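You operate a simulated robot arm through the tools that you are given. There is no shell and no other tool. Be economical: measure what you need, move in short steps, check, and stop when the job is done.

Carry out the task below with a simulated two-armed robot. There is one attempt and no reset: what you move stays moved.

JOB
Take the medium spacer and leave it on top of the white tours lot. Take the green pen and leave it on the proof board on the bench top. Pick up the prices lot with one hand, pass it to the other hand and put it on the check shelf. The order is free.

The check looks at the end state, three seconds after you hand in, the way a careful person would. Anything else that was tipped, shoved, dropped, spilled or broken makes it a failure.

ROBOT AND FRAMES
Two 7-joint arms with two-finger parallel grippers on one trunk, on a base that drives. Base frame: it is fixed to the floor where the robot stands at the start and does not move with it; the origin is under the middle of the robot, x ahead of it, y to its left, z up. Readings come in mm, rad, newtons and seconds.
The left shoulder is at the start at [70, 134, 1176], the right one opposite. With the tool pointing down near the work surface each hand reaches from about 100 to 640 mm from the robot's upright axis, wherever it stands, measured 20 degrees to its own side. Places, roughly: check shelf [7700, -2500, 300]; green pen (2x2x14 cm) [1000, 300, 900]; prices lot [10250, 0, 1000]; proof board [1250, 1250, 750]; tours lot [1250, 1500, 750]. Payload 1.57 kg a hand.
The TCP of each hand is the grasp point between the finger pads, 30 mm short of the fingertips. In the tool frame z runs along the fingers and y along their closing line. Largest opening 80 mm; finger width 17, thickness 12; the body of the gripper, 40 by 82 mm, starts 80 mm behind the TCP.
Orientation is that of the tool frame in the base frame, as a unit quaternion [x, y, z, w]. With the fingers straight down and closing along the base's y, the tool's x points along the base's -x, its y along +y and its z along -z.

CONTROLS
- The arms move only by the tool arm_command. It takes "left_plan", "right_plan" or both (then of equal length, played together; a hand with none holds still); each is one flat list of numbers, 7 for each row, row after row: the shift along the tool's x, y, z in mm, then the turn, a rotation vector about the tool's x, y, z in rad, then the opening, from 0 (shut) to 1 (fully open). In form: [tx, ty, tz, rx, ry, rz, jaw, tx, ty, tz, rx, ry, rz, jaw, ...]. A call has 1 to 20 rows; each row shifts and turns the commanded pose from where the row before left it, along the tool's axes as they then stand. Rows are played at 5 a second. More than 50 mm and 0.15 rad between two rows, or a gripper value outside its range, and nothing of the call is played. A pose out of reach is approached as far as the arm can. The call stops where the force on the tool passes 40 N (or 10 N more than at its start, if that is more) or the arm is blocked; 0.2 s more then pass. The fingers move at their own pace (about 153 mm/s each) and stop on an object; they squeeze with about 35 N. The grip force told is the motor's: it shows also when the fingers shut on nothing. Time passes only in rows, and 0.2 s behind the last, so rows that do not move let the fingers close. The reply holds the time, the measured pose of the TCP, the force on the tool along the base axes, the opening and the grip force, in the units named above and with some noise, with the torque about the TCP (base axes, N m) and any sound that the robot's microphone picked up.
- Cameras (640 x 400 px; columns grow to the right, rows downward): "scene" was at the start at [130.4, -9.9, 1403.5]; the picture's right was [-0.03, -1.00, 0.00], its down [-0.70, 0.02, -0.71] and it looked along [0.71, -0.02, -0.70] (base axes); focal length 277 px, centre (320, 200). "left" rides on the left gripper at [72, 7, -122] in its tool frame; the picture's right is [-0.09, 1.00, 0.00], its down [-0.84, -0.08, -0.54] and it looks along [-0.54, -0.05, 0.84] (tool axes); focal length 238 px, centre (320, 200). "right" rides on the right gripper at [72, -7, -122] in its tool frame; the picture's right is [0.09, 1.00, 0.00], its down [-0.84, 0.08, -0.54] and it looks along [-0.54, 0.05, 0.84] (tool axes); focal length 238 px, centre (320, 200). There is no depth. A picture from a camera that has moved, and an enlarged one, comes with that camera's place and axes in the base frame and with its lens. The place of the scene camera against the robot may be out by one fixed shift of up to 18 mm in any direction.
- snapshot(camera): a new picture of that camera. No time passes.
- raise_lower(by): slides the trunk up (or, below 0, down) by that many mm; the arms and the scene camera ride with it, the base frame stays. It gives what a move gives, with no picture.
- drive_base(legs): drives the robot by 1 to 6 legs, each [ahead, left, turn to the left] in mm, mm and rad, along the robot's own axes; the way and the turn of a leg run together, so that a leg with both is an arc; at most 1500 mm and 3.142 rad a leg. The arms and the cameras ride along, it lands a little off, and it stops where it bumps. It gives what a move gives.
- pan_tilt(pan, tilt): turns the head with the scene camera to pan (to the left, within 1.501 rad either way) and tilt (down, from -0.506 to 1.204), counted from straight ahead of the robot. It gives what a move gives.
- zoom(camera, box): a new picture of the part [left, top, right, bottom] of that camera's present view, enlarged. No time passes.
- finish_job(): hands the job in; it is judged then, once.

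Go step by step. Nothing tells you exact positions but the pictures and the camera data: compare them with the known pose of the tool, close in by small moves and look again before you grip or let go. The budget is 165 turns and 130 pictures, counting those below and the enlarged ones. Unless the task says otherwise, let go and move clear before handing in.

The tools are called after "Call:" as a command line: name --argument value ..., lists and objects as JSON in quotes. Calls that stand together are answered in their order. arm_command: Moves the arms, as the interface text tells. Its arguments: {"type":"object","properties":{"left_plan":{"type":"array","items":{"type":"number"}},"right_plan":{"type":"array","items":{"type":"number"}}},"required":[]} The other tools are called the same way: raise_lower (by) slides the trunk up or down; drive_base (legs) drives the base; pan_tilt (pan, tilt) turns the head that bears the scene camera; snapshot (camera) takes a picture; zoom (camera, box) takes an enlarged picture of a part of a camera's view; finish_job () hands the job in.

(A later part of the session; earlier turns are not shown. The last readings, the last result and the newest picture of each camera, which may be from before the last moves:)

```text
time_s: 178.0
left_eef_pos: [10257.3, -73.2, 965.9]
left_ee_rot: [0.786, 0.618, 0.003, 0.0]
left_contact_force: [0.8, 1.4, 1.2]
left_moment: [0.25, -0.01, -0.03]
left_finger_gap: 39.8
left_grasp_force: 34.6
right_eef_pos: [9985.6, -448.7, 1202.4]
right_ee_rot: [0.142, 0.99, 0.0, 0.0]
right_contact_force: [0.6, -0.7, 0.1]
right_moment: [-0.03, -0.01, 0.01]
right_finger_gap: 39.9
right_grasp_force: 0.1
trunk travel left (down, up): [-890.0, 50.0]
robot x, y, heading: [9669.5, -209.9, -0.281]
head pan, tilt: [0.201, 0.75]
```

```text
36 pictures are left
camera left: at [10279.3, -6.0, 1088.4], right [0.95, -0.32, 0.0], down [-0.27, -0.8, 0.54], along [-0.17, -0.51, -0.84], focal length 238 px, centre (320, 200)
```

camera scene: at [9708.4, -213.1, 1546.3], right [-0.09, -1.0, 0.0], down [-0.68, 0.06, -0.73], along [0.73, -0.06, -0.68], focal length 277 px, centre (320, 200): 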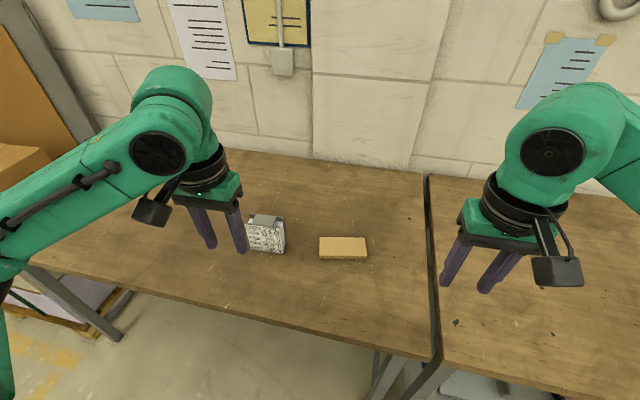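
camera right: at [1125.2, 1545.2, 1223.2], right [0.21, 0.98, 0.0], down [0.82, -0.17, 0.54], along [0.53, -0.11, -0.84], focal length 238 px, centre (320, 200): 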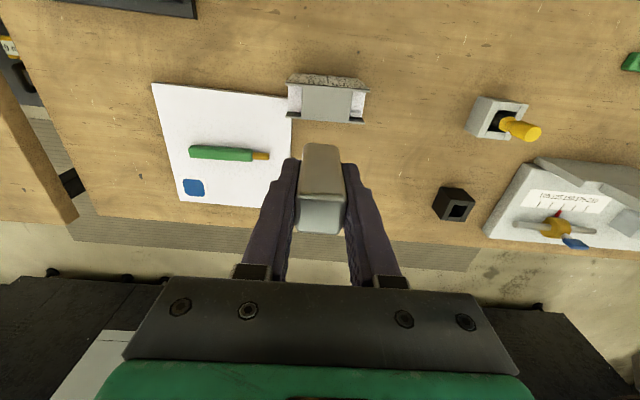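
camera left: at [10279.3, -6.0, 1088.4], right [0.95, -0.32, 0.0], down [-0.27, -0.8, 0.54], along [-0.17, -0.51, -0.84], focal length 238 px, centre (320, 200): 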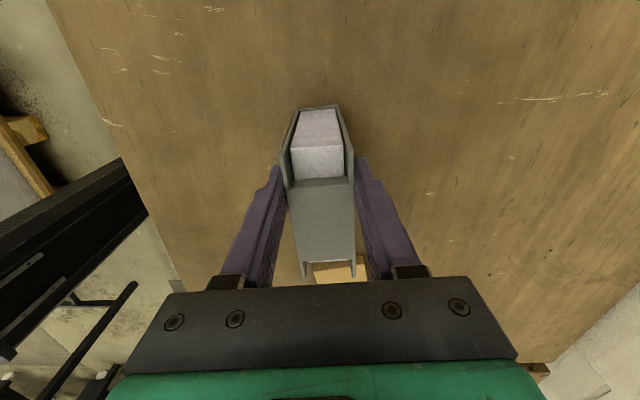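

Firm grip at 39.8 mm. I lift the lot and bring it in front of the robot for the hand-over.

Call:
arm_command --left_plan '[0, 0, -20, 0, 0, 0, 0, 0, 0, -40, 0, 0, 0, 0, 0, 0, -40, 0, 0, 0, 0, 0, 0, -45, 0, 0, 0, 0, -22, -25, 0, 0, 0, 0, 0, -22, -25, 0, 0, 0, 0, 0, -22, -25, 0, 0, 0, 0, 0, -22, -25, 0, 0, 0, 0, 0, -22, -25, 0, 0, 0, 0, 0]'

Call:
snapshot --camera "scene"

```text
time_s: 180.0
left_eef_pos: [10106.3, -154.4, 1109.9]
left_ee_rot: [0.786, 0.619, 0.005, -0.001]
left_contact_force: [0.2, -0.1, -1.9]
left_moment: [0.05, 0.02, 0.01]
left_finger_gap: 39.6
left_grasp_force: 35.2
right_eef_pos: [9985.2, -449.3, 1203.0]
right_ee_rot: [0.142, 0.99, -0.001, 0.0]
right_contact_force: [-0.1, -0.1, 0.0]
right_moment: [-0.01, -0.02, 0.0]
right_finger_gap: 39.9
right_grasp_force: 0.0
trunk travel left (down, up): [-890.0, 50.0]
robot x, y, heading: [9668.5, -212.0, -0.283]
head pan, tilt: [0.201, 0.75]
```

```text
35 pictures are left
camera scene: at [9796.3, -238.1, 1545.9], right [-0.08, -1.0, 0.0], down [-0.68, 0.06, -0.73], along [0.73, -0.06, -0.68], focal length 277 px, centre (320, 200)
```

scene: 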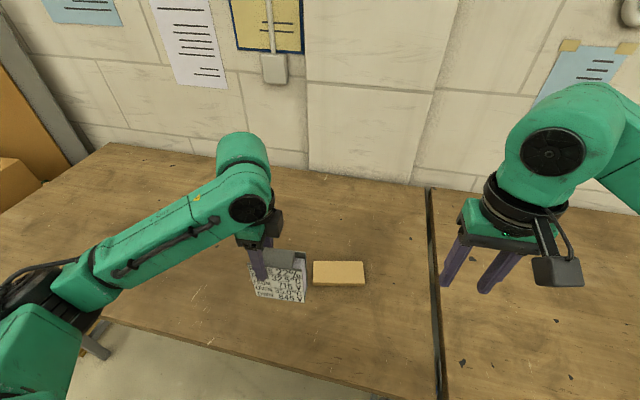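

The lot hangs from the left hand at about [10103, -166], z 1025–1135. I now turn the right hand to point left, closing across the lot's thickness.

Call:
arm_command --right_plan '[0, 0, 0, -0.0827, -0.0792, -0.0827, 1, 0, 0, 0, -0.0827, -0.0792, -0.0827, 1, 0, 0, 0, -0.0827, -0.0792, -0.0827, 1, 0, 0, 0, -0.0827, -0.0792, -0.0827, 1, 0, 0, 0, -0.0827, -0.0792, -0.0827, 1, 0, 0, 0, -0.0827, -0.0792, -0.0827, 1, 0, 0, 0, -0.0827, -0.0792, -0.0827, 1, 0, 0, 0, -0.0827, -0.0792, -0.0827, 1, 0, 0, 0, -0.0827, -0.0792, -0.0827, 1, 0, 0, 0, -0.0827, -0.0792, -0.0827, 1, 0, 0, 0, -0.0827, -0.0792, -0.0827, 1, 0, 0, 0, -0.0827, -0.0792, -0.0827, 1, 0, 0, 0, -0.0827, -0.0792, -0.0827, 1, 0, 0, 0, -0.0827, -0.0792, -0.0827, 1, 0, 0, 0, -0.0827, -0.0792, -0.0827, 1]'

Call:
snapshot --camera "right"

Call:
snapshot --camera "scene"

```text
time_s: 183.2
left_eef_pos: [10104.8, -155.0, 1109.7]
left_ee_rot: [0.786, 0.618, 0.004, 0.0]
left_contact_force: [-0.7, 0.3, -1.9]
left_moment: [0.04, -0.04, 0.02]
left_finger_gap: 39.7
left_grasp_force: 35.3
right_eef_pos: [9874.8, -370.9, 1314.9]
right_ee_rot: [-0.304, 0.768, 0.353, 0.44]
right_contact_force: [0.6, -0.6, -0.5]
right_moment: [0.0, 0.0, 0.0]
right_finger_gap: 80.0
right_grasp_force: 0.0
right hand out of reach, approached as far as the arm can: row 6, 7, 8, 9, 10, 11, 12, 13, 14, 15
trunk travel left (down, up): [-890.0, 50.0]
robot x, y, heading: [9669.7, -210.8, -0.287]
head pan, tilt: [0.201, 0.75]
```

```text
34 pictures are left
camera right: at [9793.2, -484.1, 1293.5], right [-0.81, 0.55, 0.19], down [0.05, -0.26, 0.96], along [0.58, 0.79, 0.19], focal length 238 px, centre (320, 200)
```

right: 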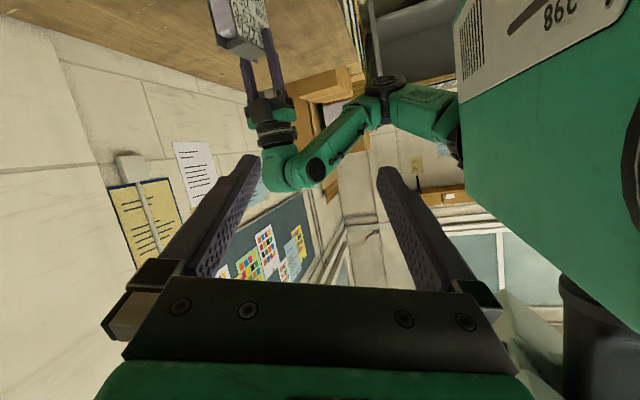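

```text
33 pictures are left
camera scene: at [9795.6, -238.5, 1545.9], right [-0.08, -1.0, 0.0], down [-0.68, 0.06, -0.73], along [0.73, -0.06, -0.68], focal length 277 px, centre (320, 200)
```

scene: 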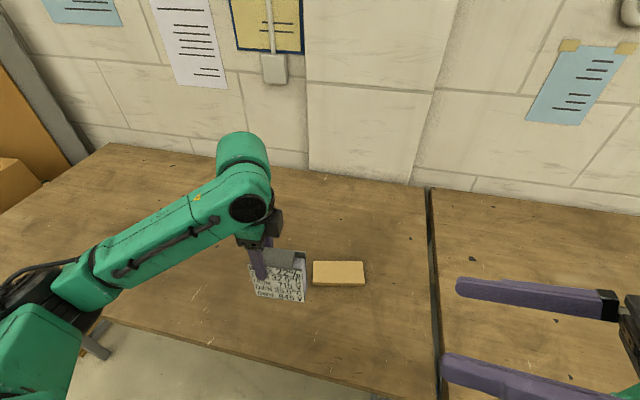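

The hand was too close in to finish turning. I move it outward to a pre-grasp point right of the lot, and then finish the turn there.

Call:
arm_command --right_plan '[14.1, -28.9, 33.1, 0, 0, 0, 1, 14.1, -28.9, 33.1, 0, 0, 0, 1, 14.1, -28.9, 33.1, 0, 0, 0, 1, 14.1, -28.9, 33.1, 0, 0, 0, 1, 14.1, -28.9, 33.1, 0, 0, 0, 1, 14.1, -28.9, 33.1, 0, 0, 0, 1, 0, 0, 0, -0.0822, -0.0818, -0.0864, 1, 0, 0, 0, -0.0822, -0.0818, -0.0864, 1, 0, 0, 0, -0.0822, -0.0818, -0.0864, 1, 0, 0, 0, -0.0822, -0.0818, -0.0864, 1]'

Call:
snapshot --camera "right"

Call:
snapshot --camera "scene"

```text
time_s: 185.4
left_eef_pos: [10106.5, -153.8, 1109.3]
left_ee_rot: [0.786, 0.618, 0.003, -0.001]
left_contact_force: [0.4, -0.1, -2.5]
left_moment: [0.03, 0.01, 0.0]
left_finger_gap: 39.8
left_grasp_force: 35.2
right_eef_pos: [9823.8, -341.7, 1397.7]
right_ee_rot: [-0.437, 0.555, 0.437, 0.557]
right_contact_force: [0.1, 0.7, -0.7]
right_moment: [0.04, -0.01, 0.01]
right_finger_gap: 80.0
right_grasp_force: 0.1
right hand out of reach, approached as far as the arm can: row 1, 2, 3, 4, 5, 6, 7, 8, 9, 10
trunk travel left (down, up): [-890.0, 50.0]
robot x, y, heading: [9667.1, -208.1, -0.287]
head pan, tilt: [0.201, 0.75]
```

```text
32 pictures are left
camera right: at [9800.3, -460.7, 1324.5], right [-0.97, 0.24, -0.09], down [-0.21, -0.51, 0.84], along [0.15, 0.83, 0.54], focal length 238 px, centre (320, 200)
```

right: 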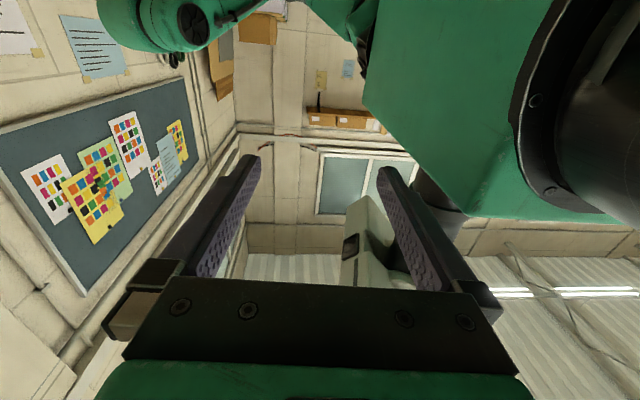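

```text
31 pictures are left
camera scene: at [9797.8, -237.0, 1545.8], right [-0.08, -1.0, 0.0], down [-0.68, 0.06, -0.73], along [0.73, -0.06, -0.68], focal length 277 px, centre (320, 200)
```

scene: 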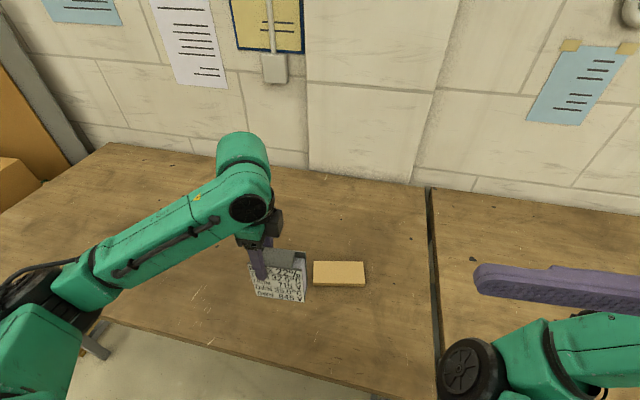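

The orientation is now right, but the hand ended too high and too near. I try moving it outward first in this orientation.

Call:
arm_command --right_plan '[0, -40, 0, 0, 0, 0, 1, 0, -40, 0, 0, 0, 0, 1, 0, -40, 0, 0, 0, 0, 1, 20, -30, 0, 0, 0, 0, 1, 30, -30, 0, 0, 0, 0, 1, 40, 0, 0, 0, 0, 0, 1]'

Call:
snapshot --camera "scene"

```text
time_s: 186.8
left_eef_pos: [10106.7, -153.5, 1108.3]
left_ee_rot: [0.786, 0.619, 0.003, -0.001]
left_contact_force: [-0.3, -0.3, -2.1]
left_moment: [0.04, -0.03, -0.01]
left_finger_gap: 39.7
left_grasp_force: 35.4
right_eef_pos: [9831.0, -354.2, 1409.7]
right_ee_rot: [-0.436, 0.556, 0.436, 0.557]
right_contact_force: [-1.0, -0.2, -1.2]
right_moment: [0.01, -0.04, -0.02]
right_finger_gap: 80.0
right_grasp_force: 0.1
right hand out of reach, approached as far as the arm can: row 1, 2, 3, 4, 5, 6
trunk travel left (down, up): [-890.0, 50.0]
robot x, y, heading: [9668.3, -208.0, -0.284]
head pan, tilt: [0.201, 0.75]
```

```text
30 pictures are left
camera scene: at [9796.3, -237.7, 1545.9], right [-0.08, -1.0, 0.0], down [-0.68, 0.06, -0.73], along [0.73, -0.06, -0.68], focal length 277 px, centre (320, 200)
```

scene: 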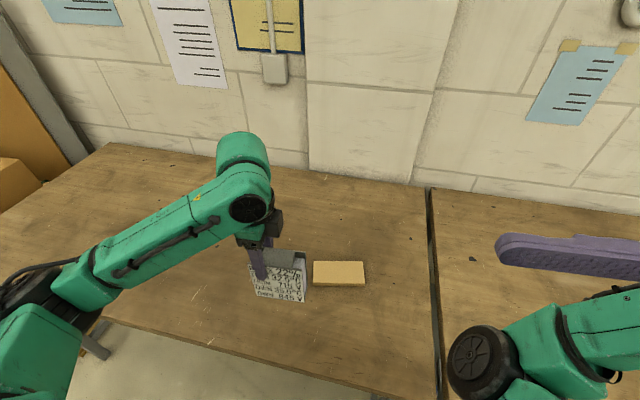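

That posture is a dead end for the right arm. Better plan: right hand points straight ahead, and the left hand will turn the lot so its near edge faces the robot. First I swing the right hand forward.

Call:
arm_command --right_plan '[20, -24.9, 1.6, 0.131, 0, 0, 1, 20, -24.5, 4.9, 0.131, 0, 0, 1, 20, -23.7, 8, 0.131, 0, 0, 1, 20, -22.4, 11, 0.131, 0, 0, 1, 20, -20.8, 13.9, 0.131, 0, 0, 1, 20, -18.8, 16.5, 0.131, 0, 0, 1, 20, -16.5, 18.8, 0.131, 0, 0, 1, 20, -13.9, 20.8, 0.131, 0, 0, 1, 20, -11.1, 22.4, 0.131, 0, 0, 1, 20, -8.1, 23.7, 0.131, 0, 0, 1, 20, -5, 24.5, 0.131, 0, 0, 1, 20, -1.8, 24.9, 0.131, 0, 0, 1]'

Call:
snapshot --camera "scene"

```text
time_s: 189.4
left_eef_pos: [10106.2, -154.4, 1109.1]
left_ee_rot: [0.786, 0.618, 0.001, 0.0]
left_contact_force: [-0.5, 0.2, -2.2]
left_moment: [0.08, -0.02, 0.02]
left_finger_gap: 39.8
left_grasp_force: 35.3
right_eef_pos: [9950.6, -351.4, 1461.9]
right_ee_rot: [-0.167, 0.691, 0.165, 0.683]
right_contact_force: [-0.2, -0.1, 0.5]
right_moment: [0.01, -0.02, -0.01]
right_finger_gap: 80.1
right_grasp_force: 0.1
right hand out of reach, approached as far as the arm can: row 1, 2, 3, 4, 5, 6, 7, 8, 9, 10, 11, 12
trunk travel left (down, up): [-890.0, 50.0]
robot x, y, heading: [9669.2, -208.1, -0.29]
head pan, tilt: [0.201, 0.75]
```

```text
29 pictures are left
camera scene: at [9797.0, -237.7, 1545.8], right [-0.08, -1.0, 0.0], down [-0.68, 0.06, -0.73], along [0.73, -0.06, -0.68], focal length 277 px, centre (320, 200)
```

scene: 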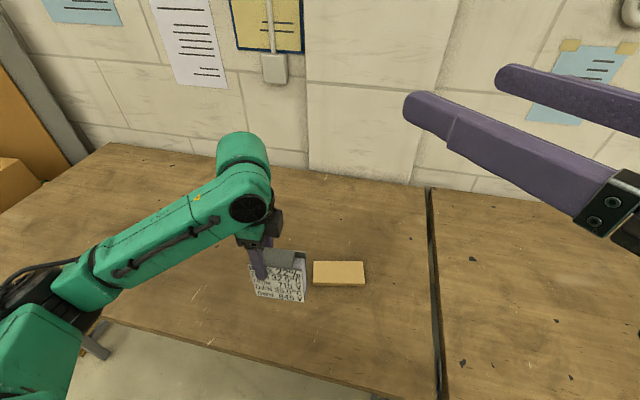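

It is coming round. I continue forward and down while finishing the yaw.

Call:
arm_command --right_plan '[20, 0, 35, 0, 0, 0, 1, 20, 0, 35, 0, 0, 0, 1, 20, 0, 30, 0.1, 0, 0, 1, 30, 0, 20, 0.1, 0, 0, 1, 30, 0, 20, 0.1, 0, 0, 1, 30, 0, 10, 0.1, 0, 0, 1, 30, 0, 0, 0.1, 0, 0, 1, 30, 0, 0, 0.1, 0, 0, 1, 30, 0, 0, 0.1, 0, 0, 1, 30, 0, 0, 0, 0, 0, 1]'

Call:
snapshot --camera "scene"

```text
time_s: 191.6
left_eef_pos: [10108.2, -153.0, 1108.1]
left_ee_rot: [0.785, 0.619, 0.003, -0.001]
left_contact_force: [-0.4, 1.1, -1.9]
left_moment: [0.06, -0.01, 0.05]
left_finger_gap: 39.7
left_grasp_force: 35.2
right_eef_pos: [10084.6, -297.7, 1189.4]
right_ee_rot: [0.078, 0.706, -0.083, 0.699]
right_contact_force: [0.1, 0.0, 0.7]
right_moment: [0.01, 0.0, 0.04]
right_finger_gap: 80.0
right_grasp_force: 0.0
trunk travel left (down, up): [-890.0, 50.0]
robot x, y, heading: [9668.0, -207.8, -0.289]
head pan, tilt: [0.201, 0.75]
```

```text
28 pictures are left
camera scene: at [9797.8, -237.3, 1545.8], right [-0.08, -1.0, 0.0], down [-0.68, 0.06, -0.73], along [0.73, -0.06, -0.68], focal length 277 px, centre (320, 200)
```

scene: 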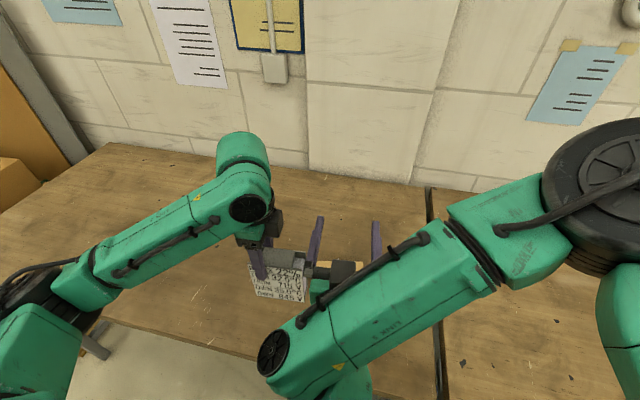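

The right hand now points straight ahead and is free. I slide it right, then turn the lot with the left hand so its narrow edge faces me, and push it 100 mm forward.

Call:
arm_command --right_plan '[0, -45, 0, 0, 0, 0, 1, 0, -45, 0, 0, 0, 0, 1, 0, -45, 0, 0, 0, 0, 1]'

Call:
arm_command --left_plan '[0, 0, 0, 0, 0, -0.139, 0, 0, 0, 0, 0, 0, -0.139, 0, 0, 0, 0, 0, 0, -0.139, 0, 0, 0, 0, 0, 0, -0.139, 0, 0, 0, 0, 0, 0, -0.139, 0, 0, 0, 0, 0, 0, -0.139, 0, 0, 0, 0, 0, 0, -0.139, 0, 0, 0, 0, 0, 0, -0.139, 0, 0, 0, 0, 0, 0, -0.139, 0, 0, 0, 0, 0, 0, -0.139, 0, 0, 0, 0, 0, 0, -0.139, 0, -35, 0, 0, 0, 0, -0.04, 0, -35, 0, 0, 0, 0, 0, 0, -30, 0, 0, 0, 0, 0, 0]'

Call:
snapshot --camera "scene"

Call:
snapshot --camera "right"

```text
time_s: 192.4
left_eef_pos: [10107.2, -154.6, 1108.7]
left_ee_rot: [0.785, 0.619, 0.004, 0.0]
left_contact_force: [0.3, -0.1, -2.1]
left_moment: [0.02, 0.01, -0.03]
left_finger_gap: 39.6
left_grasp_force: 34.8
right_eef_pos: [10052.5, -428.1, 1195.5]
right_ee_rot: [0.078, 0.706, -0.081, 0.699]
right_contact_force: [-0.5, -0.1, -0.5]
right_moment: [0.0, -0.03, 0.03]
right_finger_gap: 79.9
right_grasp_force: 0.0
trunk travel left (down, up): [-890.0, 50.0]
robot x, y, heading: [9665.5, -210.8, -0.285]
head pan, tilt: [0.201, 0.75]
```

```text
time_s: 195.4
left_eef_pos: [10205.1, -176.7, 1106.5]
left_ee_rot: [0.12, 0.993, 0.002, 0.002]
left_contact_force: [-0.1, 0.2, -3.1]
left_moment: [0.04, 0.06, -0.04]
left_finger_gap: 39.7
left_grasp_force: 34.8
right_eef_pos: [10054.4, -427.4, 1195.1]
right_ee_rot: [0.077, 0.707, -0.081, 0.698]
right_contact_force: [1.0, -0.3, -0.2]
right_moment: [-0.01, -0.03, 0.02]
right_finger_gap: 80.0
right_grasp_force: 0.0
trunk travel left (down, up): [-890.0, 50.0]
robot x, y, heading: [9669.6, -211.0, -0.283]
head pan, tilt: [0.201, 0.75]
```

```text
27 pictures are left
camera scene: at [9798.7, -238.5, 1545.7], right [-0.08, -1.0, 0.0], down [-0.68, 0.06, -0.73], along [0.73, -0.06, -0.68], focal length 277 px, centre (320, 200)
```

scene: 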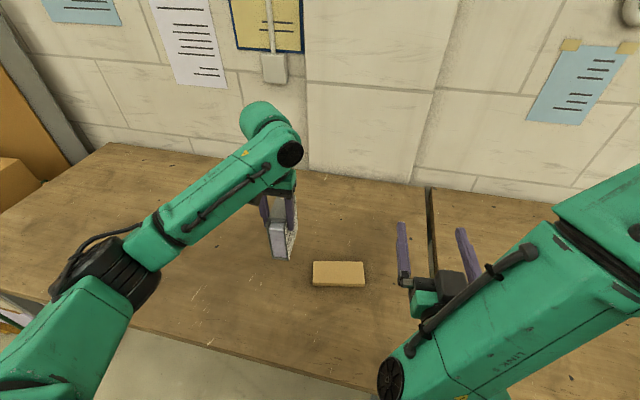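

```text
26 pictures are left
camera right: at [9933.4, -406.5, 1123.7], right [0.22, 0.97, -0.1], down [-0.5, 0.2, 0.84], along [0.84, -0.14, 0.53], focal length 238 px, centre (320, 200)
```

right: 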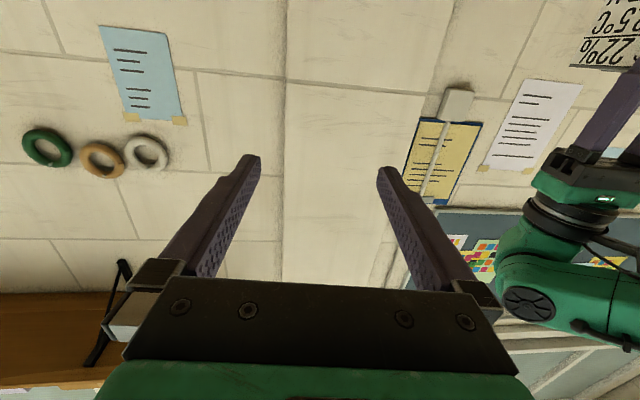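

The lot's narrow edge faces me now. I shift the left hand right and slightly forward, lower the right hand to the grip height, and bring it in line behind the lot.

Call:
arm_command --left_plan '[-10, -35, 0, 0, 0, 0, 0, -10, -35, 0, 0, 0, 0, 0, -10, -35, 0, 0, 0, 0, 0, -10, -35, 0, 0, 0, 0, 0, 0, 0, 0, 0, 0, 0, 0, 0, 0, 0, 0, 0, 0, 0, 0, 0, 0, 0, 0, 0, 0]' --right_plan '[34, 0, 0, 0, 0, 0, 1, 34, 0, 0, 0, 0, 0, 1, 34, 0, 0, 0, 0, 0, 1, 33, 0, 0, 0, 0, 0, 1, 0, 46, 0, -0.017, 0, 0, 1, 0, 46, 0, 0, 0, 0, 1, 0, 46, 0, 0, 0, 0, 1]'

Call:
snapshot --camera "scene"

Call:
snapshot --camera "right"

```text
time_s: 197.0
left_eef_pos: [10212.3, -325.5, 1105.8]
left_ee_rot: [0.119, 0.993, 0.004, 0.001]
left_contact_force: [0.1, -0.1, -2.2]
left_moment: [-0.02, 0.05, -0.02]
left_finger_gap: 40.0
left_grasp_force: 35.3
right_eef_pos: [10078.8, -256.4, 1082.9]
right_ee_rot: [0.071, 0.707, -0.075, 0.699]
right_contact_force: [1.5, 0.1, -0.6]
right_moment: [0.0, 0.01, -0.01]
right_finger_gap: 79.9
right_grasp_force: 0.0
right hand out of reach, approached as far as the arm can: row 2, 3, 4
trunk travel left (down, up): [-890.0, 50.0]
robot x, y, heading: [9666.6, -209.8, -0.288]
head pan, tilt: [0.201, 0.75]
```

```text
25 pictures are left
camera scene: at [9798.3, -238.9, 1545.7], right [-0.08, -1.0, 0.0], down [-0.68, 0.06, -0.73], along [0.73, -0.06, -0.68], focal length 277 px, centre (320, 200)
```

scene: 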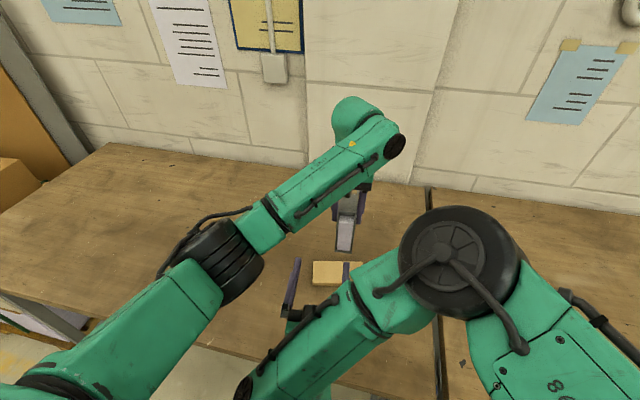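

```text
24 pictures are left
camera right: at [9957.6, -237.7, 1012.4], right [0.2, 0.97, -0.1], down [-0.5, 0.19, 0.84], along [0.84, -0.12, 0.53], focal length 238 px, centre (320, 200)
```

right: 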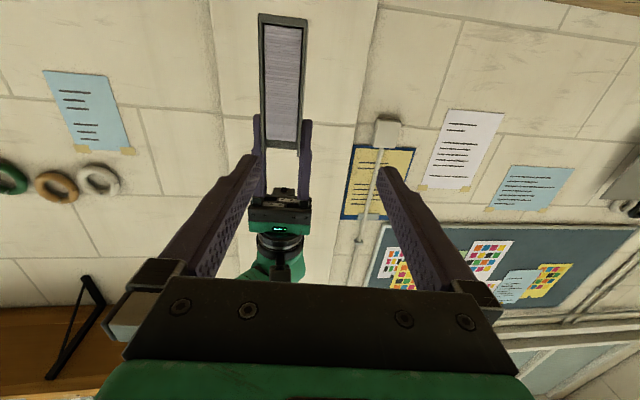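

The view from the right hand is good: the lot edge and left fingers are visible. I align laterally and in height before inserting.

Call:
arm_command --right_plan '[12, -20, 0, 0.03, 0, 0, 1, 11, -19, 15, 0, 0, 0, 1]'

Call:
snapshot --camera "right"

```text
time_s: 197.6
left_eef_pos: [10211.6, -324.7, 1108.3]
left_ee_rot: [0.119, 0.993, 0.004, 0.001]
left_contact_force: [-0.4, 0.5, -2.0]
left_moment: [0.0, 0.06, 0.01]
left_finger_gap: 39.6
left_grasp_force: 35.4
right_eef_pos: [10084.7, -300.2, 1058.4]
right_ee_rot: [0.082, 0.707, -0.086, 0.697]
right_contact_force: [-0.6, 0.3, 0.3]
right_moment: [-0.03, -0.01, 0.03]
right_finger_gap: 80.3
right_grasp_force: 0.0
trunk travel left (down, up): [-890.0, 50.0]
robot x, y, heading: [9668.5, -209.9, -0.285]
head pan, tilt: [0.201, 0.75]
```

```text
23 pictures are left
camera right: at [9964.4, -276.9, 987.7], right [0.23, 0.97, -0.1], down [-0.5, 0.21, 0.84], along [0.84, -0.15, 0.53], focal length 238 px, centre (320, 200)
```

right: 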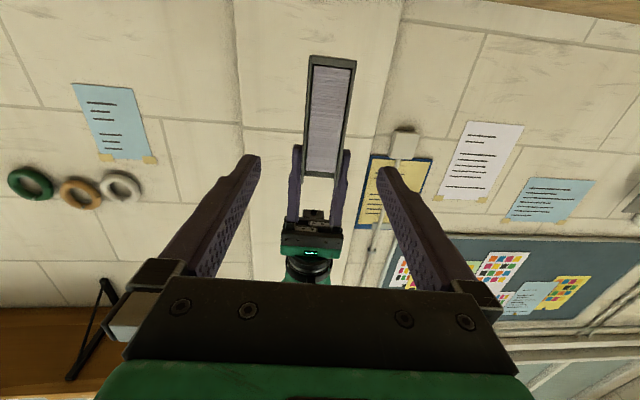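

Lot spans roughly z 995–1100, and my right fingers at z 1058 pass below the left fingertips. I insert 108 mm forward.

Call:
arm_command --right_plan '[0, 2, 36, 0, 0, 0, 1, 0, 2, 36, 0, 0, 0, 1, 0, 2, 36, 0, 0, 0, 1]'

Call:
snapshot --camera "right"

```text
time_s: 198.4
left_eef_pos: [10211.9, -323.8, 1107.5]
left_ee_rot: [0.118, 0.993, 0.003, 0.002]
left_contact_force: [0.2, 0.2, -2.2]
left_moment: [0.02, 0.05, -0.02]
left_finger_gap: 39.8
left_grasp_force: 35.0
right_eef_pos: [10191.5, -318.0, 1058.5]
right_ee_rot: [0.081, 0.707, -0.086, 0.697]
right_contact_force: [-0.2, 0.4, -1.5]
right_moment: [0.0, -0.04, -0.02]
right_finger_gap: 79.9
right_grasp_force: 0.1
trunk travel left (down, up): [-890.0, 50.0]
robot x, y, heading: [9667.7, -210.6, -0.285]
head pan, tilt: [0.201, 0.75]
```

```text
22 pictures are left
camera right: at [10071.2, -295.7, 987.7], right [0.23, 0.97, -0.1], down [-0.5, 0.21, 0.84], along [0.84, -0.15, 0.53], focal length 238 px, centre (320, 200)
```

right: 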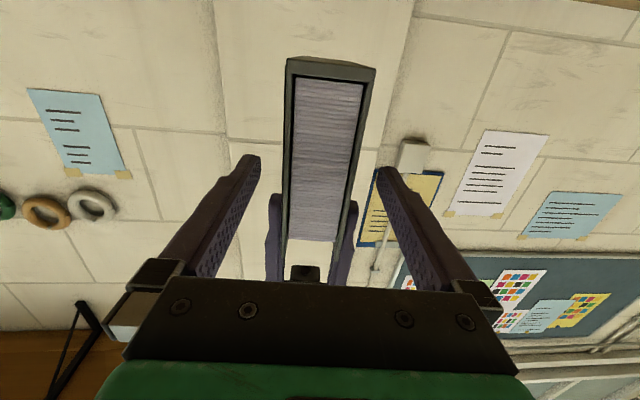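

The right fingers straddle the lot with the TCP ~14 mm inside the edge. Close the right hand.

Call:
arm_command --right_plan '[0, 0, 0, 0, 0, 0, 0.6, 0, 0, 0, 0, 0, 0, 0, 0, 0, 0, 0, 0, 0, 0, 0, 0, 0, 0, 0, 0, 0]'

Call:
snapshot --camera "right"

```text
time_s: 199.4
left_eef_pos: [10210.0, -324.0, 1108.4]
left_ee_rot: [0.119, 0.993, 0.004, 0.001]
left_contact_force: [-3.7, 9.7, 0.6]
left_moment: [-0.08, -0.01, -0.23]
left_finger_gap: 40.1
left_grasp_force: 34.8
right_eef_pos: [10191.9, -318.9, 1056.9]
right_ee_rot: [0.083, 0.706, -0.087, 0.698]
right_contact_force: [3.9, -10.4, -0.3]
right_moment: [0.59, 0.34, 0.03]
right_finger_gap: 39.6
right_grasp_force: 34.6
trunk travel left (down, up): [-890.0, 50.0]
robot x, y, heading: [9666.5, -210.7, -0.284]
head pan, tilt: [0.201, 0.75]
```

```text
21 pictures are left
camera right: at [10070.3, -296.2, 987.9], right [0.24, 0.97, -0.1], down [-0.5, 0.21, 0.84], along [0.83, -0.15, 0.53], focal length 238 px, centre (320, 200)
```

right: 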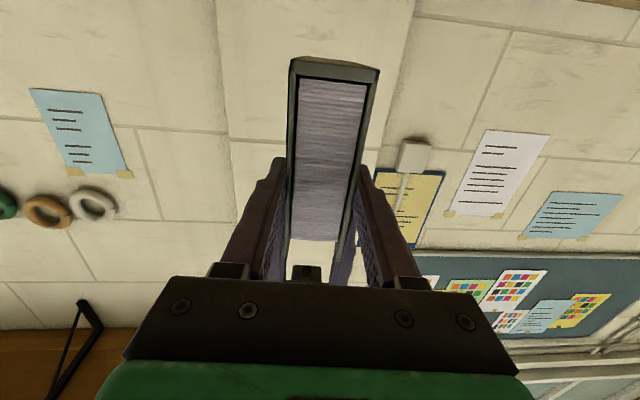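

Both hands hold it. I open the left and raise it clear.

Call:
arm_command --left_plan '[0, 0, 0, 0, 0, 0, 0.8, 0, 0, 0, 0, 0, 0, 0.8, 0, 0, -20, 0, 0, 0, 0.8, 0, 0, -40, 0, 0, 0, 0.8, 0, 0, -40, 0, 0, 0, 0.8, 0, 40, -10, 0, 0, 0, 0.8, 0, 40, 0, 0, 0, 0, 0.8, 0, 40, 0, 0, 0, 0, 0.8]'

Call:
snapshot --camera "right"

Call:
snapshot --camera "scene"

```text
time_s: 201.2
left_eef_pos: [10236.6, -204.0, 1221.1]
left_ee_rot: [0.119, 0.993, 0.002, 0.002]
left_contact_force: [-0.5, -0.3, 0.7]
left_moment: [-0.04, 0.0, 0.02]
left_finger_gap: 64.2
left_grasp_force: 0.0
right_eef_pos: [10191.0, -317.2, 1057.8]
right_ee_rot: [0.081, 0.706, -0.088, 0.698]
right_contact_force: [-0.1, -0.4, -0.5]
right_moment: [0.0, 0.09, -0.02]
right_finger_gap: 39.6
right_grasp_force: 35.0
trunk travel left (down, up): [-890.0, 50.0]
robot x, y, heading: [9666.7, -208.3, -0.284]
head pan, tilt: [0.201, 0.75]
```

```text
20 pictures are left
camera right: at [10070.0, -294.4, 988.0], right [0.23, 0.97, -0.1], down [-0.5, 0.21, 0.84], along [0.83, -0.15, 0.53], focal length 238 px, centre (320, 200)
```

right: 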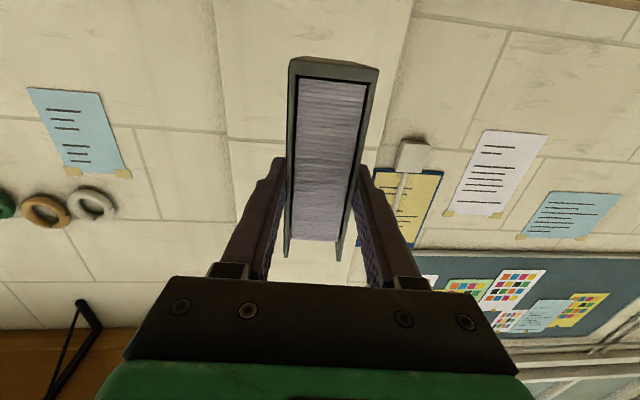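

```text
19 pictures are left
camera scene: at [9797.6, -236.0, 1545.8], right [-0.08, -1.0, 0.0], down [-0.68, 0.06, -0.73], along [0.73, -0.06, -0.68], focal length 277 px, centre (320, 200)
```

scene: 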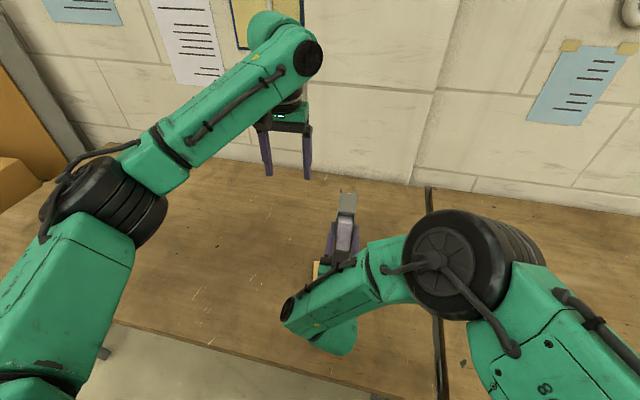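

Hand-over succeeded. I raise and retract both hands, then retrace my way along the aisle to the near table's right end.

Call:
arm_command --right_plan '[-40, 0, -10, 0, 0, 0, 0, -40, 0, -20, 0, 0, 0, 0, -40, 0, -30, 0, 0, 0, 0, -30, 0, -30, 0, 0, 0, 0]' --left_plan '[35, 0, -10, 0, 0, 0, 0.5, 35, 0, -10, 0, 0, 0, 0.5, 35, 0, -10, 0, 0, 0, 0.5, 35, 0, 0, 0, 0, 0, 0.5]'

Call:
drive_base --legs '[[-230, 0, 0], [-70, -1400, 0]]'

Call:
pan_tilt --pan -0.9 --tilt 0.5

Call:
snapshot --camera "scene"

```text
time_s: 202.2
left_eef_pos: [10098.4, -171.5, 1251.2]
left_ee_rot: [0.119, 0.993, 0.002, 0.002]
left_contact_force: [-0.1, 0.5, 1.0]
left_moment: [-0.04, -0.03, -0.04]
left_finger_gap: 40.2
left_grasp_force: 0.0
right_eef_pos: [10105.2, -300.8, 1206.8]
right_ee_rot: [0.09, 0.709, -0.089, 0.694]
right_contact_force: [0.3, 1.0, -1.9]
right_moment: [0.04, 0.12, -0.01]
right_finger_gap: 39.7
right_grasp_force: 35.2
trunk travel left (down, up): [-890.0, 50.0]
robot x, y, heading: [9669.1, -207.5, -0.286]
head pan, tilt: [0.201, 0.75]
```

```text
time_s: 210.8
left_eef_pos: [9414.8, -1475.3, 1249.6]
left_ee_rot: [0.116, 0.993, 0.003, 0.002]
left_contact_force: [0.5, -0.4, -0.2]
left_moment: [-0.04, 0.02, -0.01]
left_finger_gap: 39.8
left_grasp_force: 0.0
right_eef_pos: [9421.3, -1602.7, 1212.9]
right_ee_rot: [0.089, 0.705, -0.084, 0.699]
right_contact_force: [-0.7, 0.8, -3.0]
right_moment: [0.03, 0.11, -0.02]
right_finger_gap: 39.5
right_grasp_force: 34.8
trunk travel left (down, up): [-890.0, 50.0]
robot x, y, heading: [8977.6, -1515.7, -0.28]
head pan, tilt: [0.201, 0.75]
```

```text
time_s: 212.1
left_eef_pos: [9413.5, -1474.8, 1249.1]
left_ee_rot: [0.115, 0.993, 0.003, 0.002]
left_contact_force: [-1.0, -0.4, 0.8]
left_moment: [-0.01, 0.05, 0.0]
left_finger_gap: 40.0
left_grasp_force: 0.0
right_eef_pos: [9422.2, -1602.2, 1212.9]
right_ee_rot: [0.091, 0.705, -0.082, 0.698]
right_contact_force: [-0.1, 0.8, -2.5]
right_moment: [0.0, 0.1, -0.01]
right_finger_gap: 39.8
right_grasp_force: 34.8
trunk travel left (down, up): [-890.0, 50.0]
robot x, y, heading: [8977.2, -1517.1, -0.277]
head pan, tilt: [-0.901, 0.499]
```

```text
18 pictures are left
camera scene: at [9061.7, -1620.8, 1567.7], right [-0.92, -0.38, 0.0], down [-0.18, 0.44, -0.88], along [0.34, -0.81, -0.48], focal length 277 px, centre (320, 200)
```

scene: 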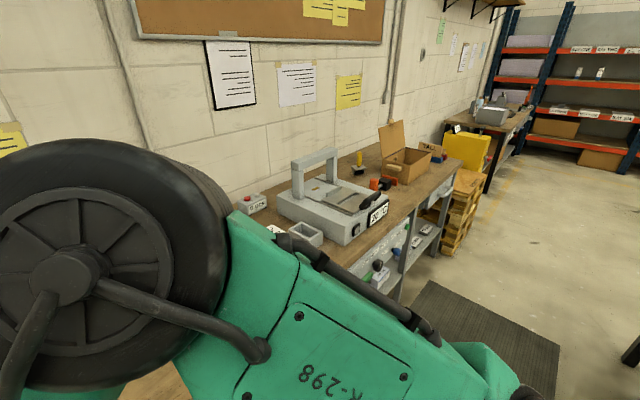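

The arms ride high and are clear of the bench. Continue right along the aisle to the open end.

Call:
drive_base --legs '[[-70, -1400, 0], [-60, -1150, 0]]'

Call:
pan_tilt --pan 1.45 --tilt 0.7

Call:
snapshot --camera "scene"

```text
time_s: 224.6
left_eef_pos: [8554.0, -3899.9, 1248.4]
left_ee_rot: [0.122, 0.992, 0.002, 0.002]
left_contact_force: [-0.5, 0.2, -0.4]
left_moment: [0.0, -0.04, -0.03]
left_finger_gap: 40.1
left_grasp_force: 0.0
right_eef_pos: [8560.1, -4028.1, 1213.1]
right_ee_rot: [0.095, 0.705, -0.088, 0.698]
right_contact_force: [0.0, -0.3, -2.6]
right_moment: [0.03, 0.13, -0.01]
right_finger_gap: 39.7
right_grasp_force: 34.9
trunk travel left (down, up): [-890.0, 50.0]
robot x, y, heading: [8119.2, -3933.0, -0.289]
head pan, tilt: [-0.901, 0.499]
```

```text
time_s: 226.8
left_eef_pos: [8554.2, -3901.1, 1249.6]
left_ee_rot: [0.123, 0.992, 0.003, 0.003]
left_contact_force: [-0.3, 0.0, 1.0]
left_moment: [0.01, 0.04, 0.02]
left_finger_gap: 40.1
left_grasp_force: 0.0
right_eef_pos: [8559.6, -4028.0, 1212.2]
right_ee_rot: [0.097, 0.704, -0.089, 0.698]
right_contact_force: [0.0, 0.4, -3.4]
right_moment: [0.05, 0.13, 0.03]
right_finger_gap: 39.7
right_grasp_force: 34.8
trunk travel left (down, up): [-890.0, 50.0]
robot x, y, heading: [8116.3, -3936.2, -0.29]
head pan, tilt: [1.45, 0.7]
```

```text
17 pictures are left
camera scene: at [8200.4, -3878.8, 1550.0], right [0.92, -0.4, 0.0], down [-0.26, -0.59, -0.76], along [0.31, 0.7, -0.64], focal length 277 px, centre (320, 200)
```

scene: 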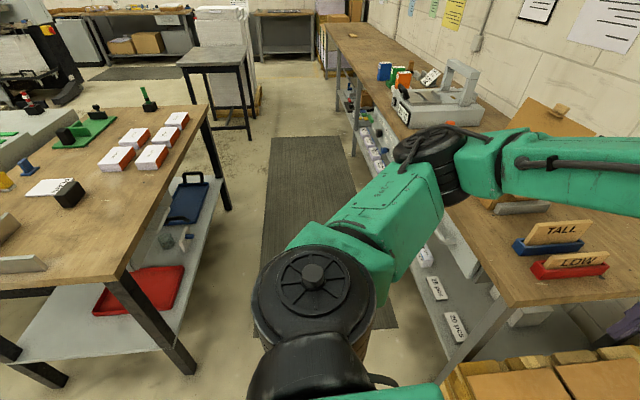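

The table's lower grey shelf is visible with a red and a blue tray; [7700, -2500, 300] falls on it. Zooming for free space and labels.

Call:
zoom --camera "scene" --box '[0, 160, 260, 390]'

```text
1.74 times, centred on (130, 275) of scene
camera zoom: at [8200.4, -3878.8, 1550.0], right [0.92, -0.4, 0.0], down [-0.26, -0.59, -0.76], along [0.31, 0.7, -0.64], focal length 482 px, centre (650, 70)
```

zoom: 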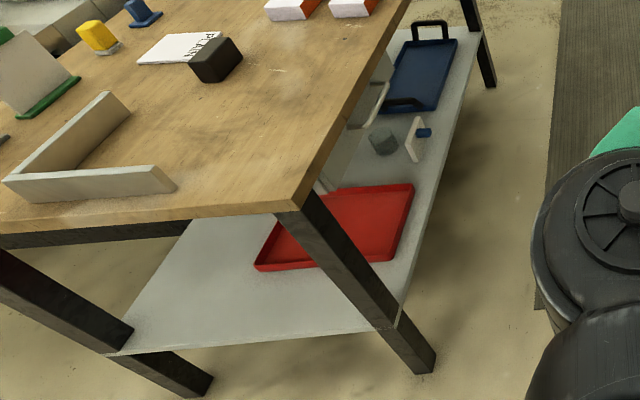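

Free space lies near the shelf's right-end edge, beside the red tray (shelf z≈300). I tuck the left hand aside, back up, and turn to face the table's right end.

Call:
arm_command --left_plan '[33, 35, 0, 0, 0, 0, 0.5, 33, 35, 0, 0, 0, 0, 0.5, 33, 35, 0, 0, 0, 0, 0.5, 33, 35, 0, 0, 0, 0, 0.5]'

Call:
drive_base --legs '[[-919, 0, 0], [0, 0, 1.51]]'

Call:
pan_tilt --pan 0.2 --tilt 0.9

Call:
snapshot --camera "scene"

```text
time_s: 227.8
left_eef_pos: [8458.2, -3736.5, 1247.5]
left_ee_rot: [0.104, 0.994, -0.03, -0.006]
left_contact_force: [0.4, 0.5, 0.5]
left_moment: [0.02, -0.02, -0.02]
left_finger_gap: 40.2
left_grasp_force: 0.1
left hand out of reach, approached as far as the arm can: row 4
right_eef_pos: [8558.3, -4027.3, 1215.3]
right_ee_rot: [0.096, 0.703, -0.089, 0.699]
right_contact_force: [-0.3, 0.4, -2.3]
right_moment: [0.03, 0.12, 0.01]
right_finger_gap: 39.2
right_grasp_force: 35.6
trunk travel left (down, up): [-890.0, 50.0]
robot x, y, heading: [8117.4, -3932.4, -0.293]
head pan, tilt: [1.45, 0.7]
```

```text
time_s: 236.3
left_eef_pos: [7066.5, -3302.8, 1247.1]
left_ee_rot: [-0.594, 0.804, -0.027, 0.015]
left_contact_force: [0.8, 0.7, -0.1]
left_moment: [0.0, 0.02, 0.03]
left_finger_gap: 40.2
left_grasp_force: 0.1
right_eef_pos: [7363.6, -3230.3, 1213.6]
right_ee_rot: [-0.404, 0.585, 0.406, 0.575]
right_contact_force: [-0.9, 0.8, -2.7]
right_moment: [-0.05, 0.03, 0.02]
right_finger_gap: 39.3
right_grasp_force: 35.3
trunk travel left (down, up): [-890.0, 50.0]
robot x, y, heading: [7229.2, -3661.8, 1.193]
head pan, tilt: [1.45, 0.7]
```

```text
time_s: 237.7
left_eef_pos: [7065.0, -3302.8, 1245.9]
left_ee_rot: [-0.594, 0.804, -0.028, 0.016]
left_contact_force: [-0.5, -0.3, 0.6]
left_moment: [-0.04, 0.02, -0.01]
left_finger_gap: 39.9
left_grasp_force: 0.1
right_eef_pos: [7363.6, -3231.8, 1213.4]
right_ee_rot: [-0.403, 0.586, 0.405, 0.575]
right_contact_force: [-0.2, 0.2, -2.1]
right_moment: [-0.1, 0.04, -0.03]
right_finger_gap: 39.8
right_grasp_force: 35.0
trunk travel left (down, up): [-890.0, 50.0]
robot x, y, heading: [7229.2, -3660.2, 1.187]
head pan, tilt: [0.201, 0.901]
```

```text
15 pictures are left
camera scene: at [7260.9, -3547.8, 1533.9], right [0.98, -0.18, 0.0], down [-0.14, -0.77, -0.62], along [0.11, 0.61, -0.78], focal length 277 px, centre (320, 200)
```

scene: 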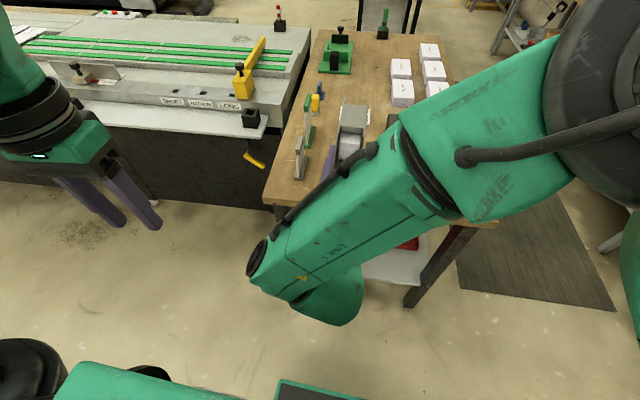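

I'm facing the shelf's open end. To keep the wrist clear of the base while lowering, I extend the right arm 100 mm and back the base by the same, then lower the trunk.

Call:
drive_base --legs '[[-110, 0, 0]]'

Call:
arm_command --right_plan '[0, 0, 34, 0, 0, 0, 0, 0, 0, 34, 0, 0, 0, 0, 0, 0, 32, 0, 0, 0, 0]'

Call:
raise_lower --by -500

Call:
raise_lower --by -230

Call:
pan_tilt --pan 0.1 --tilt 0.45

Call:
snapshot --camera "scene"

```text
time_s: 238.9
left_eef_pos: [7026.5, -3401.7, 1245.6]
left_ee_rot: [-0.594, 0.804, -0.029, 0.013]
left_contact_force: [0.2, -0.2, 0.8]
left_moment: [-0.03, 0.01, 0.02]
left_finger_gap: 39.9
left_grasp_force: 0.0
right_eef_pos: [7322.7, -3329.5, 1212.0]
right_ee_rot: [-0.405, 0.586, 0.405, 0.574]
right_contact_force: [0.5, 0.8, -2.2]
right_moment: [-0.08, 0.02, 0.01]
right_finger_gap: 39.9
right_grasp_force: 34.9
trunk travel left (down, up): [-890.0, 50.0]
robot x, y, heading: [7189.8, -3768.4, 1.191]
head pan, tilt: [0.201, 0.901]
```

```text
time_s: 239.7
left_eef_pos: [7024.5, -3404.9, 1246.8]
left_ee_rot: [-0.594, 0.804, -0.027, 0.016]
left_contact_force: [0.3, -0.4, -0.4]
left_moment: [0.0, -0.02, 0.02]
left_finger_gap: 39.8
left_grasp_force: 0.0
right_eef_pos: [7356.9, -3238.0, 1213.4]
right_ee_rot: [-0.404, 0.584, 0.405, 0.575]
right_contact_force: [0.6, 0.1, -2.8]
right_moment: [-0.11, 0.07, -0.01]
right_finger_gap: 39.4
right_grasp_force: 35.2
trunk travel left (down, up): [-890.0, 50.0]
robot x, y, heading: [7189.3, -3764.4, 1.193]
head pan, tilt: [0.201, 0.901]
```

```text
refused: -500 is not a number from -400 to 400
```

```text
time_s: 242.1
left_eef_pos: [7025.1, -3405.3, 1017.5]
left_ee_rot: [-0.594, 0.804, -0.027, 0.016]
left_contact_force: [1.0, -0.4, 0.5]
left_moment: [0.0, 0.01, 0.02]
left_finger_gap: 40.0
left_grasp_force: 0.0
right_eef_pos: [7356.8, -3238.5, 982.9]
right_ee_rot: [-0.404, 0.585, 0.405, 0.575]
right_contact_force: [-0.2, 0.2, -1.7]
right_moment: [-0.09, 0.05, -0.01]
right_finger_gap: 39.5
right_grasp_force: 35.1
trunk travel left (down, up): [-660.0, 280.0]
robot x, y, heading: [7189.5, -3764.1, 1.187]
head pan, tilt: [0.201, 0.901]
```

```text
time_s: 243.0
left_eef_pos: [7024.1, -3405.6, 1015.4]
left_ee_rot: [-0.594, 0.804, -0.028, 0.016]
left_contact_force: [0.8, 0.0, 0.3]
left_moment: [-0.01, 0.0, -0.01]
left_finger_gap: 40.2
left_grasp_force: 0.0
right_eef_pos: [7358.1, -3238.8, 983.0]
right_ee_rot: [-0.404, 0.585, 0.405, 0.575]
right_contact_force: [-0.3, 0.3, -3.1]
right_moment: [-0.13, 0.05, -0.03]
right_finger_gap: 39.4
right_grasp_force: 35.0
trunk travel left (down, up): [-660.0, 280.0]
robot x, y, heading: [7186.8, -3763.4, 1.193]
head pan, tilt: [0.099, 0.45]
```

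```text
14 pictures are left
camera scene: at [7231.7, -3636.3, 1342.1], right [0.96, -0.28, 0.0], down [-0.12, -0.42, -0.9], along [0.25, 0.86, -0.44], focal length 277 px, centre (320, 200)
```

scene: 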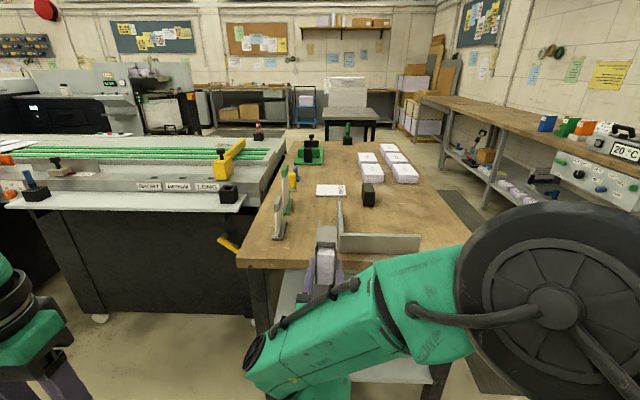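

Lot is about 125 mm clear of the table edge. Lower further in two moves.

Call:
raise_lower --by -400

Call:
snapshot --camera "scene"

```text
time_s: 246.9
left_eef_pos: [7023.6, -3405.3, 616.2]
left_ee_rot: [-0.593, 0.804, -0.027, 0.016]
left_contact_force: [1.1, 0.6, 0.1]
left_moment: [-0.03, -0.02, 0.03]
left_finger_gap: 40.1
left_grasp_force: 0.1
right_eef_pos: [7356.6, -3239.5, 582.7]
right_ee_rot: [-0.404, 0.584, 0.406, 0.575]
right_contact_force: [0.3, 0.4, -2.0]
right_moment: [-0.08, 0.05, -0.01]
right_finger_gap: 39.8
right_grasp_force: 35.4
trunk travel left (down, up): [-260.0, 680.0]
robot x, y, heading: [7189.7, -3761.8, 1.191]
head pan, tilt: [0.099, 0.45]
```

```text
13 pictures are left
camera scene: at [7231.7, -3636.6, 942.2], right [0.96, -0.28, 0.0], down [-0.12, -0.42, -0.9], along [0.25, 0.86, -0.44], focal length 277 px, centre (320, 200)
```

scene: 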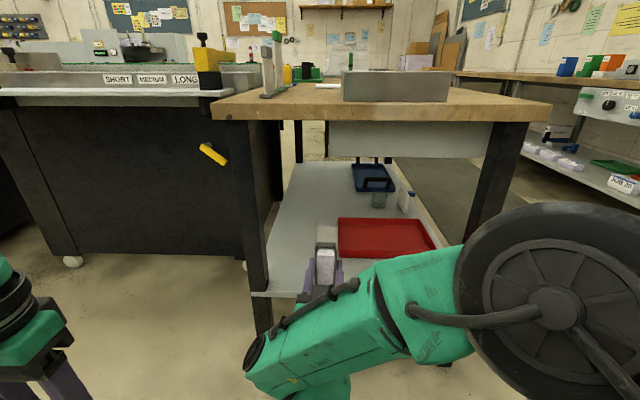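

Clear view: the grey shelf has free space left of the red tray. Lower 150 more, then approach.

Call:
raise_lower --by -150

Call:
drive_base --legs '[[170, 0, 0]]'

Call:
snapshot --camera "scene"

Call:
snapshot --camera "right"

```text
time_s: 248.6
left_eef_pos: [7024.3, -3405.9, 466.8]
left_ee_rot: [-0.594, 0.804, -0.027, 0.016]
left_contact_force: [-0.8, -0.5, 0.5]
left_moment: [-0.03, -0.01, 0.0]
left_finger_gap: 39.9
left_grasp_force: 0.1
right_eef_pos: [7355.9, -3239.0, 433.4]
right_ee_rot: [-0.404, 0.585, 0.406, 0.574]
right_contact_force: [0.0, 1.1, -2.6]
right_moment: [-0.11, 0.09, 0.02]
right_finger_gap: 39.5
right_grasp_force: 35.2
trunk travel left (down, up): [-110.0, 830.0]
robot x, y, heading: [7190.7, -3763.1, 1.19]
head pan, tilt: [0.099, 0.45]
```

```text
time_s: 250.1
left_eef_pos: [7087.5, -3245.2, 467.1]
left_ee_rot: [-0.594, 0.804, -0.027, 0.016]
left_contact_force: [0.3, -0.6, 0.6]
left_moment: [-0.03, 0.01, -0.02]
left_finger_gap: 40.0
left_grasp_force: 0.1
right_eef_pos: [7419.7, -3077.9, 432.7]
right_ee_rot: [-0.405, 0.584, 0.406, 0.574]
right_contact_force: [-0.6, 1.2, -4.3]
right_moment: [-0.12, 0.01, 0.01]
right_finger_gap: 39.6
right_grasp_force: 34.8
trunk travel left (down, up): [-110.0, 830.0]
robot x, y, heading: [7252.3, -3602.2, 1.188]
head pan, tilt: [0.099, 0.45]
```

```text
12 pictures are left
camera scene: at [7295.8, -3476.1, 792.2], right [0.96, -0.28, 0.0], down [-0.12, -0.42, -0.9], along [0.25, 0.86, -0.44], focal length 277 px, centre (320, 200)
```

scene: 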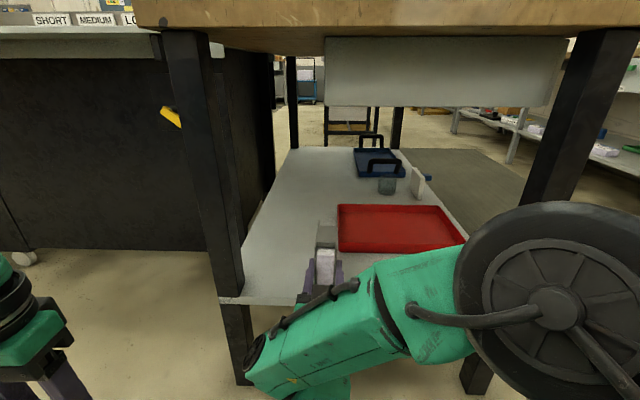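

```text
11 pictures are left
camera right: at [7383.7, -3195.6, 362.5], right [-0.94, 0.34, -0.08], down [-0.25, -0.48, 0.84], along [0.25, 0.81, 0.53], focal length 238 px, centre (320, 200)
```

right: 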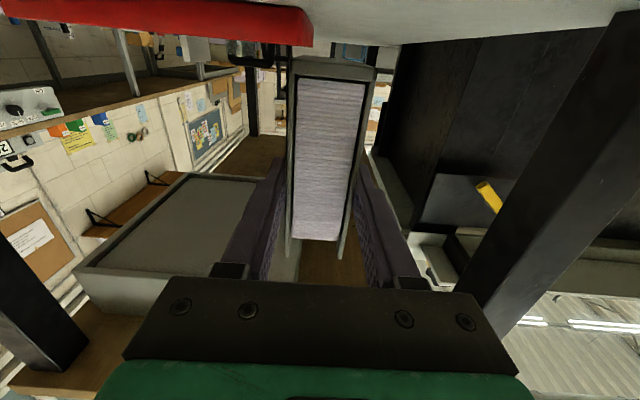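

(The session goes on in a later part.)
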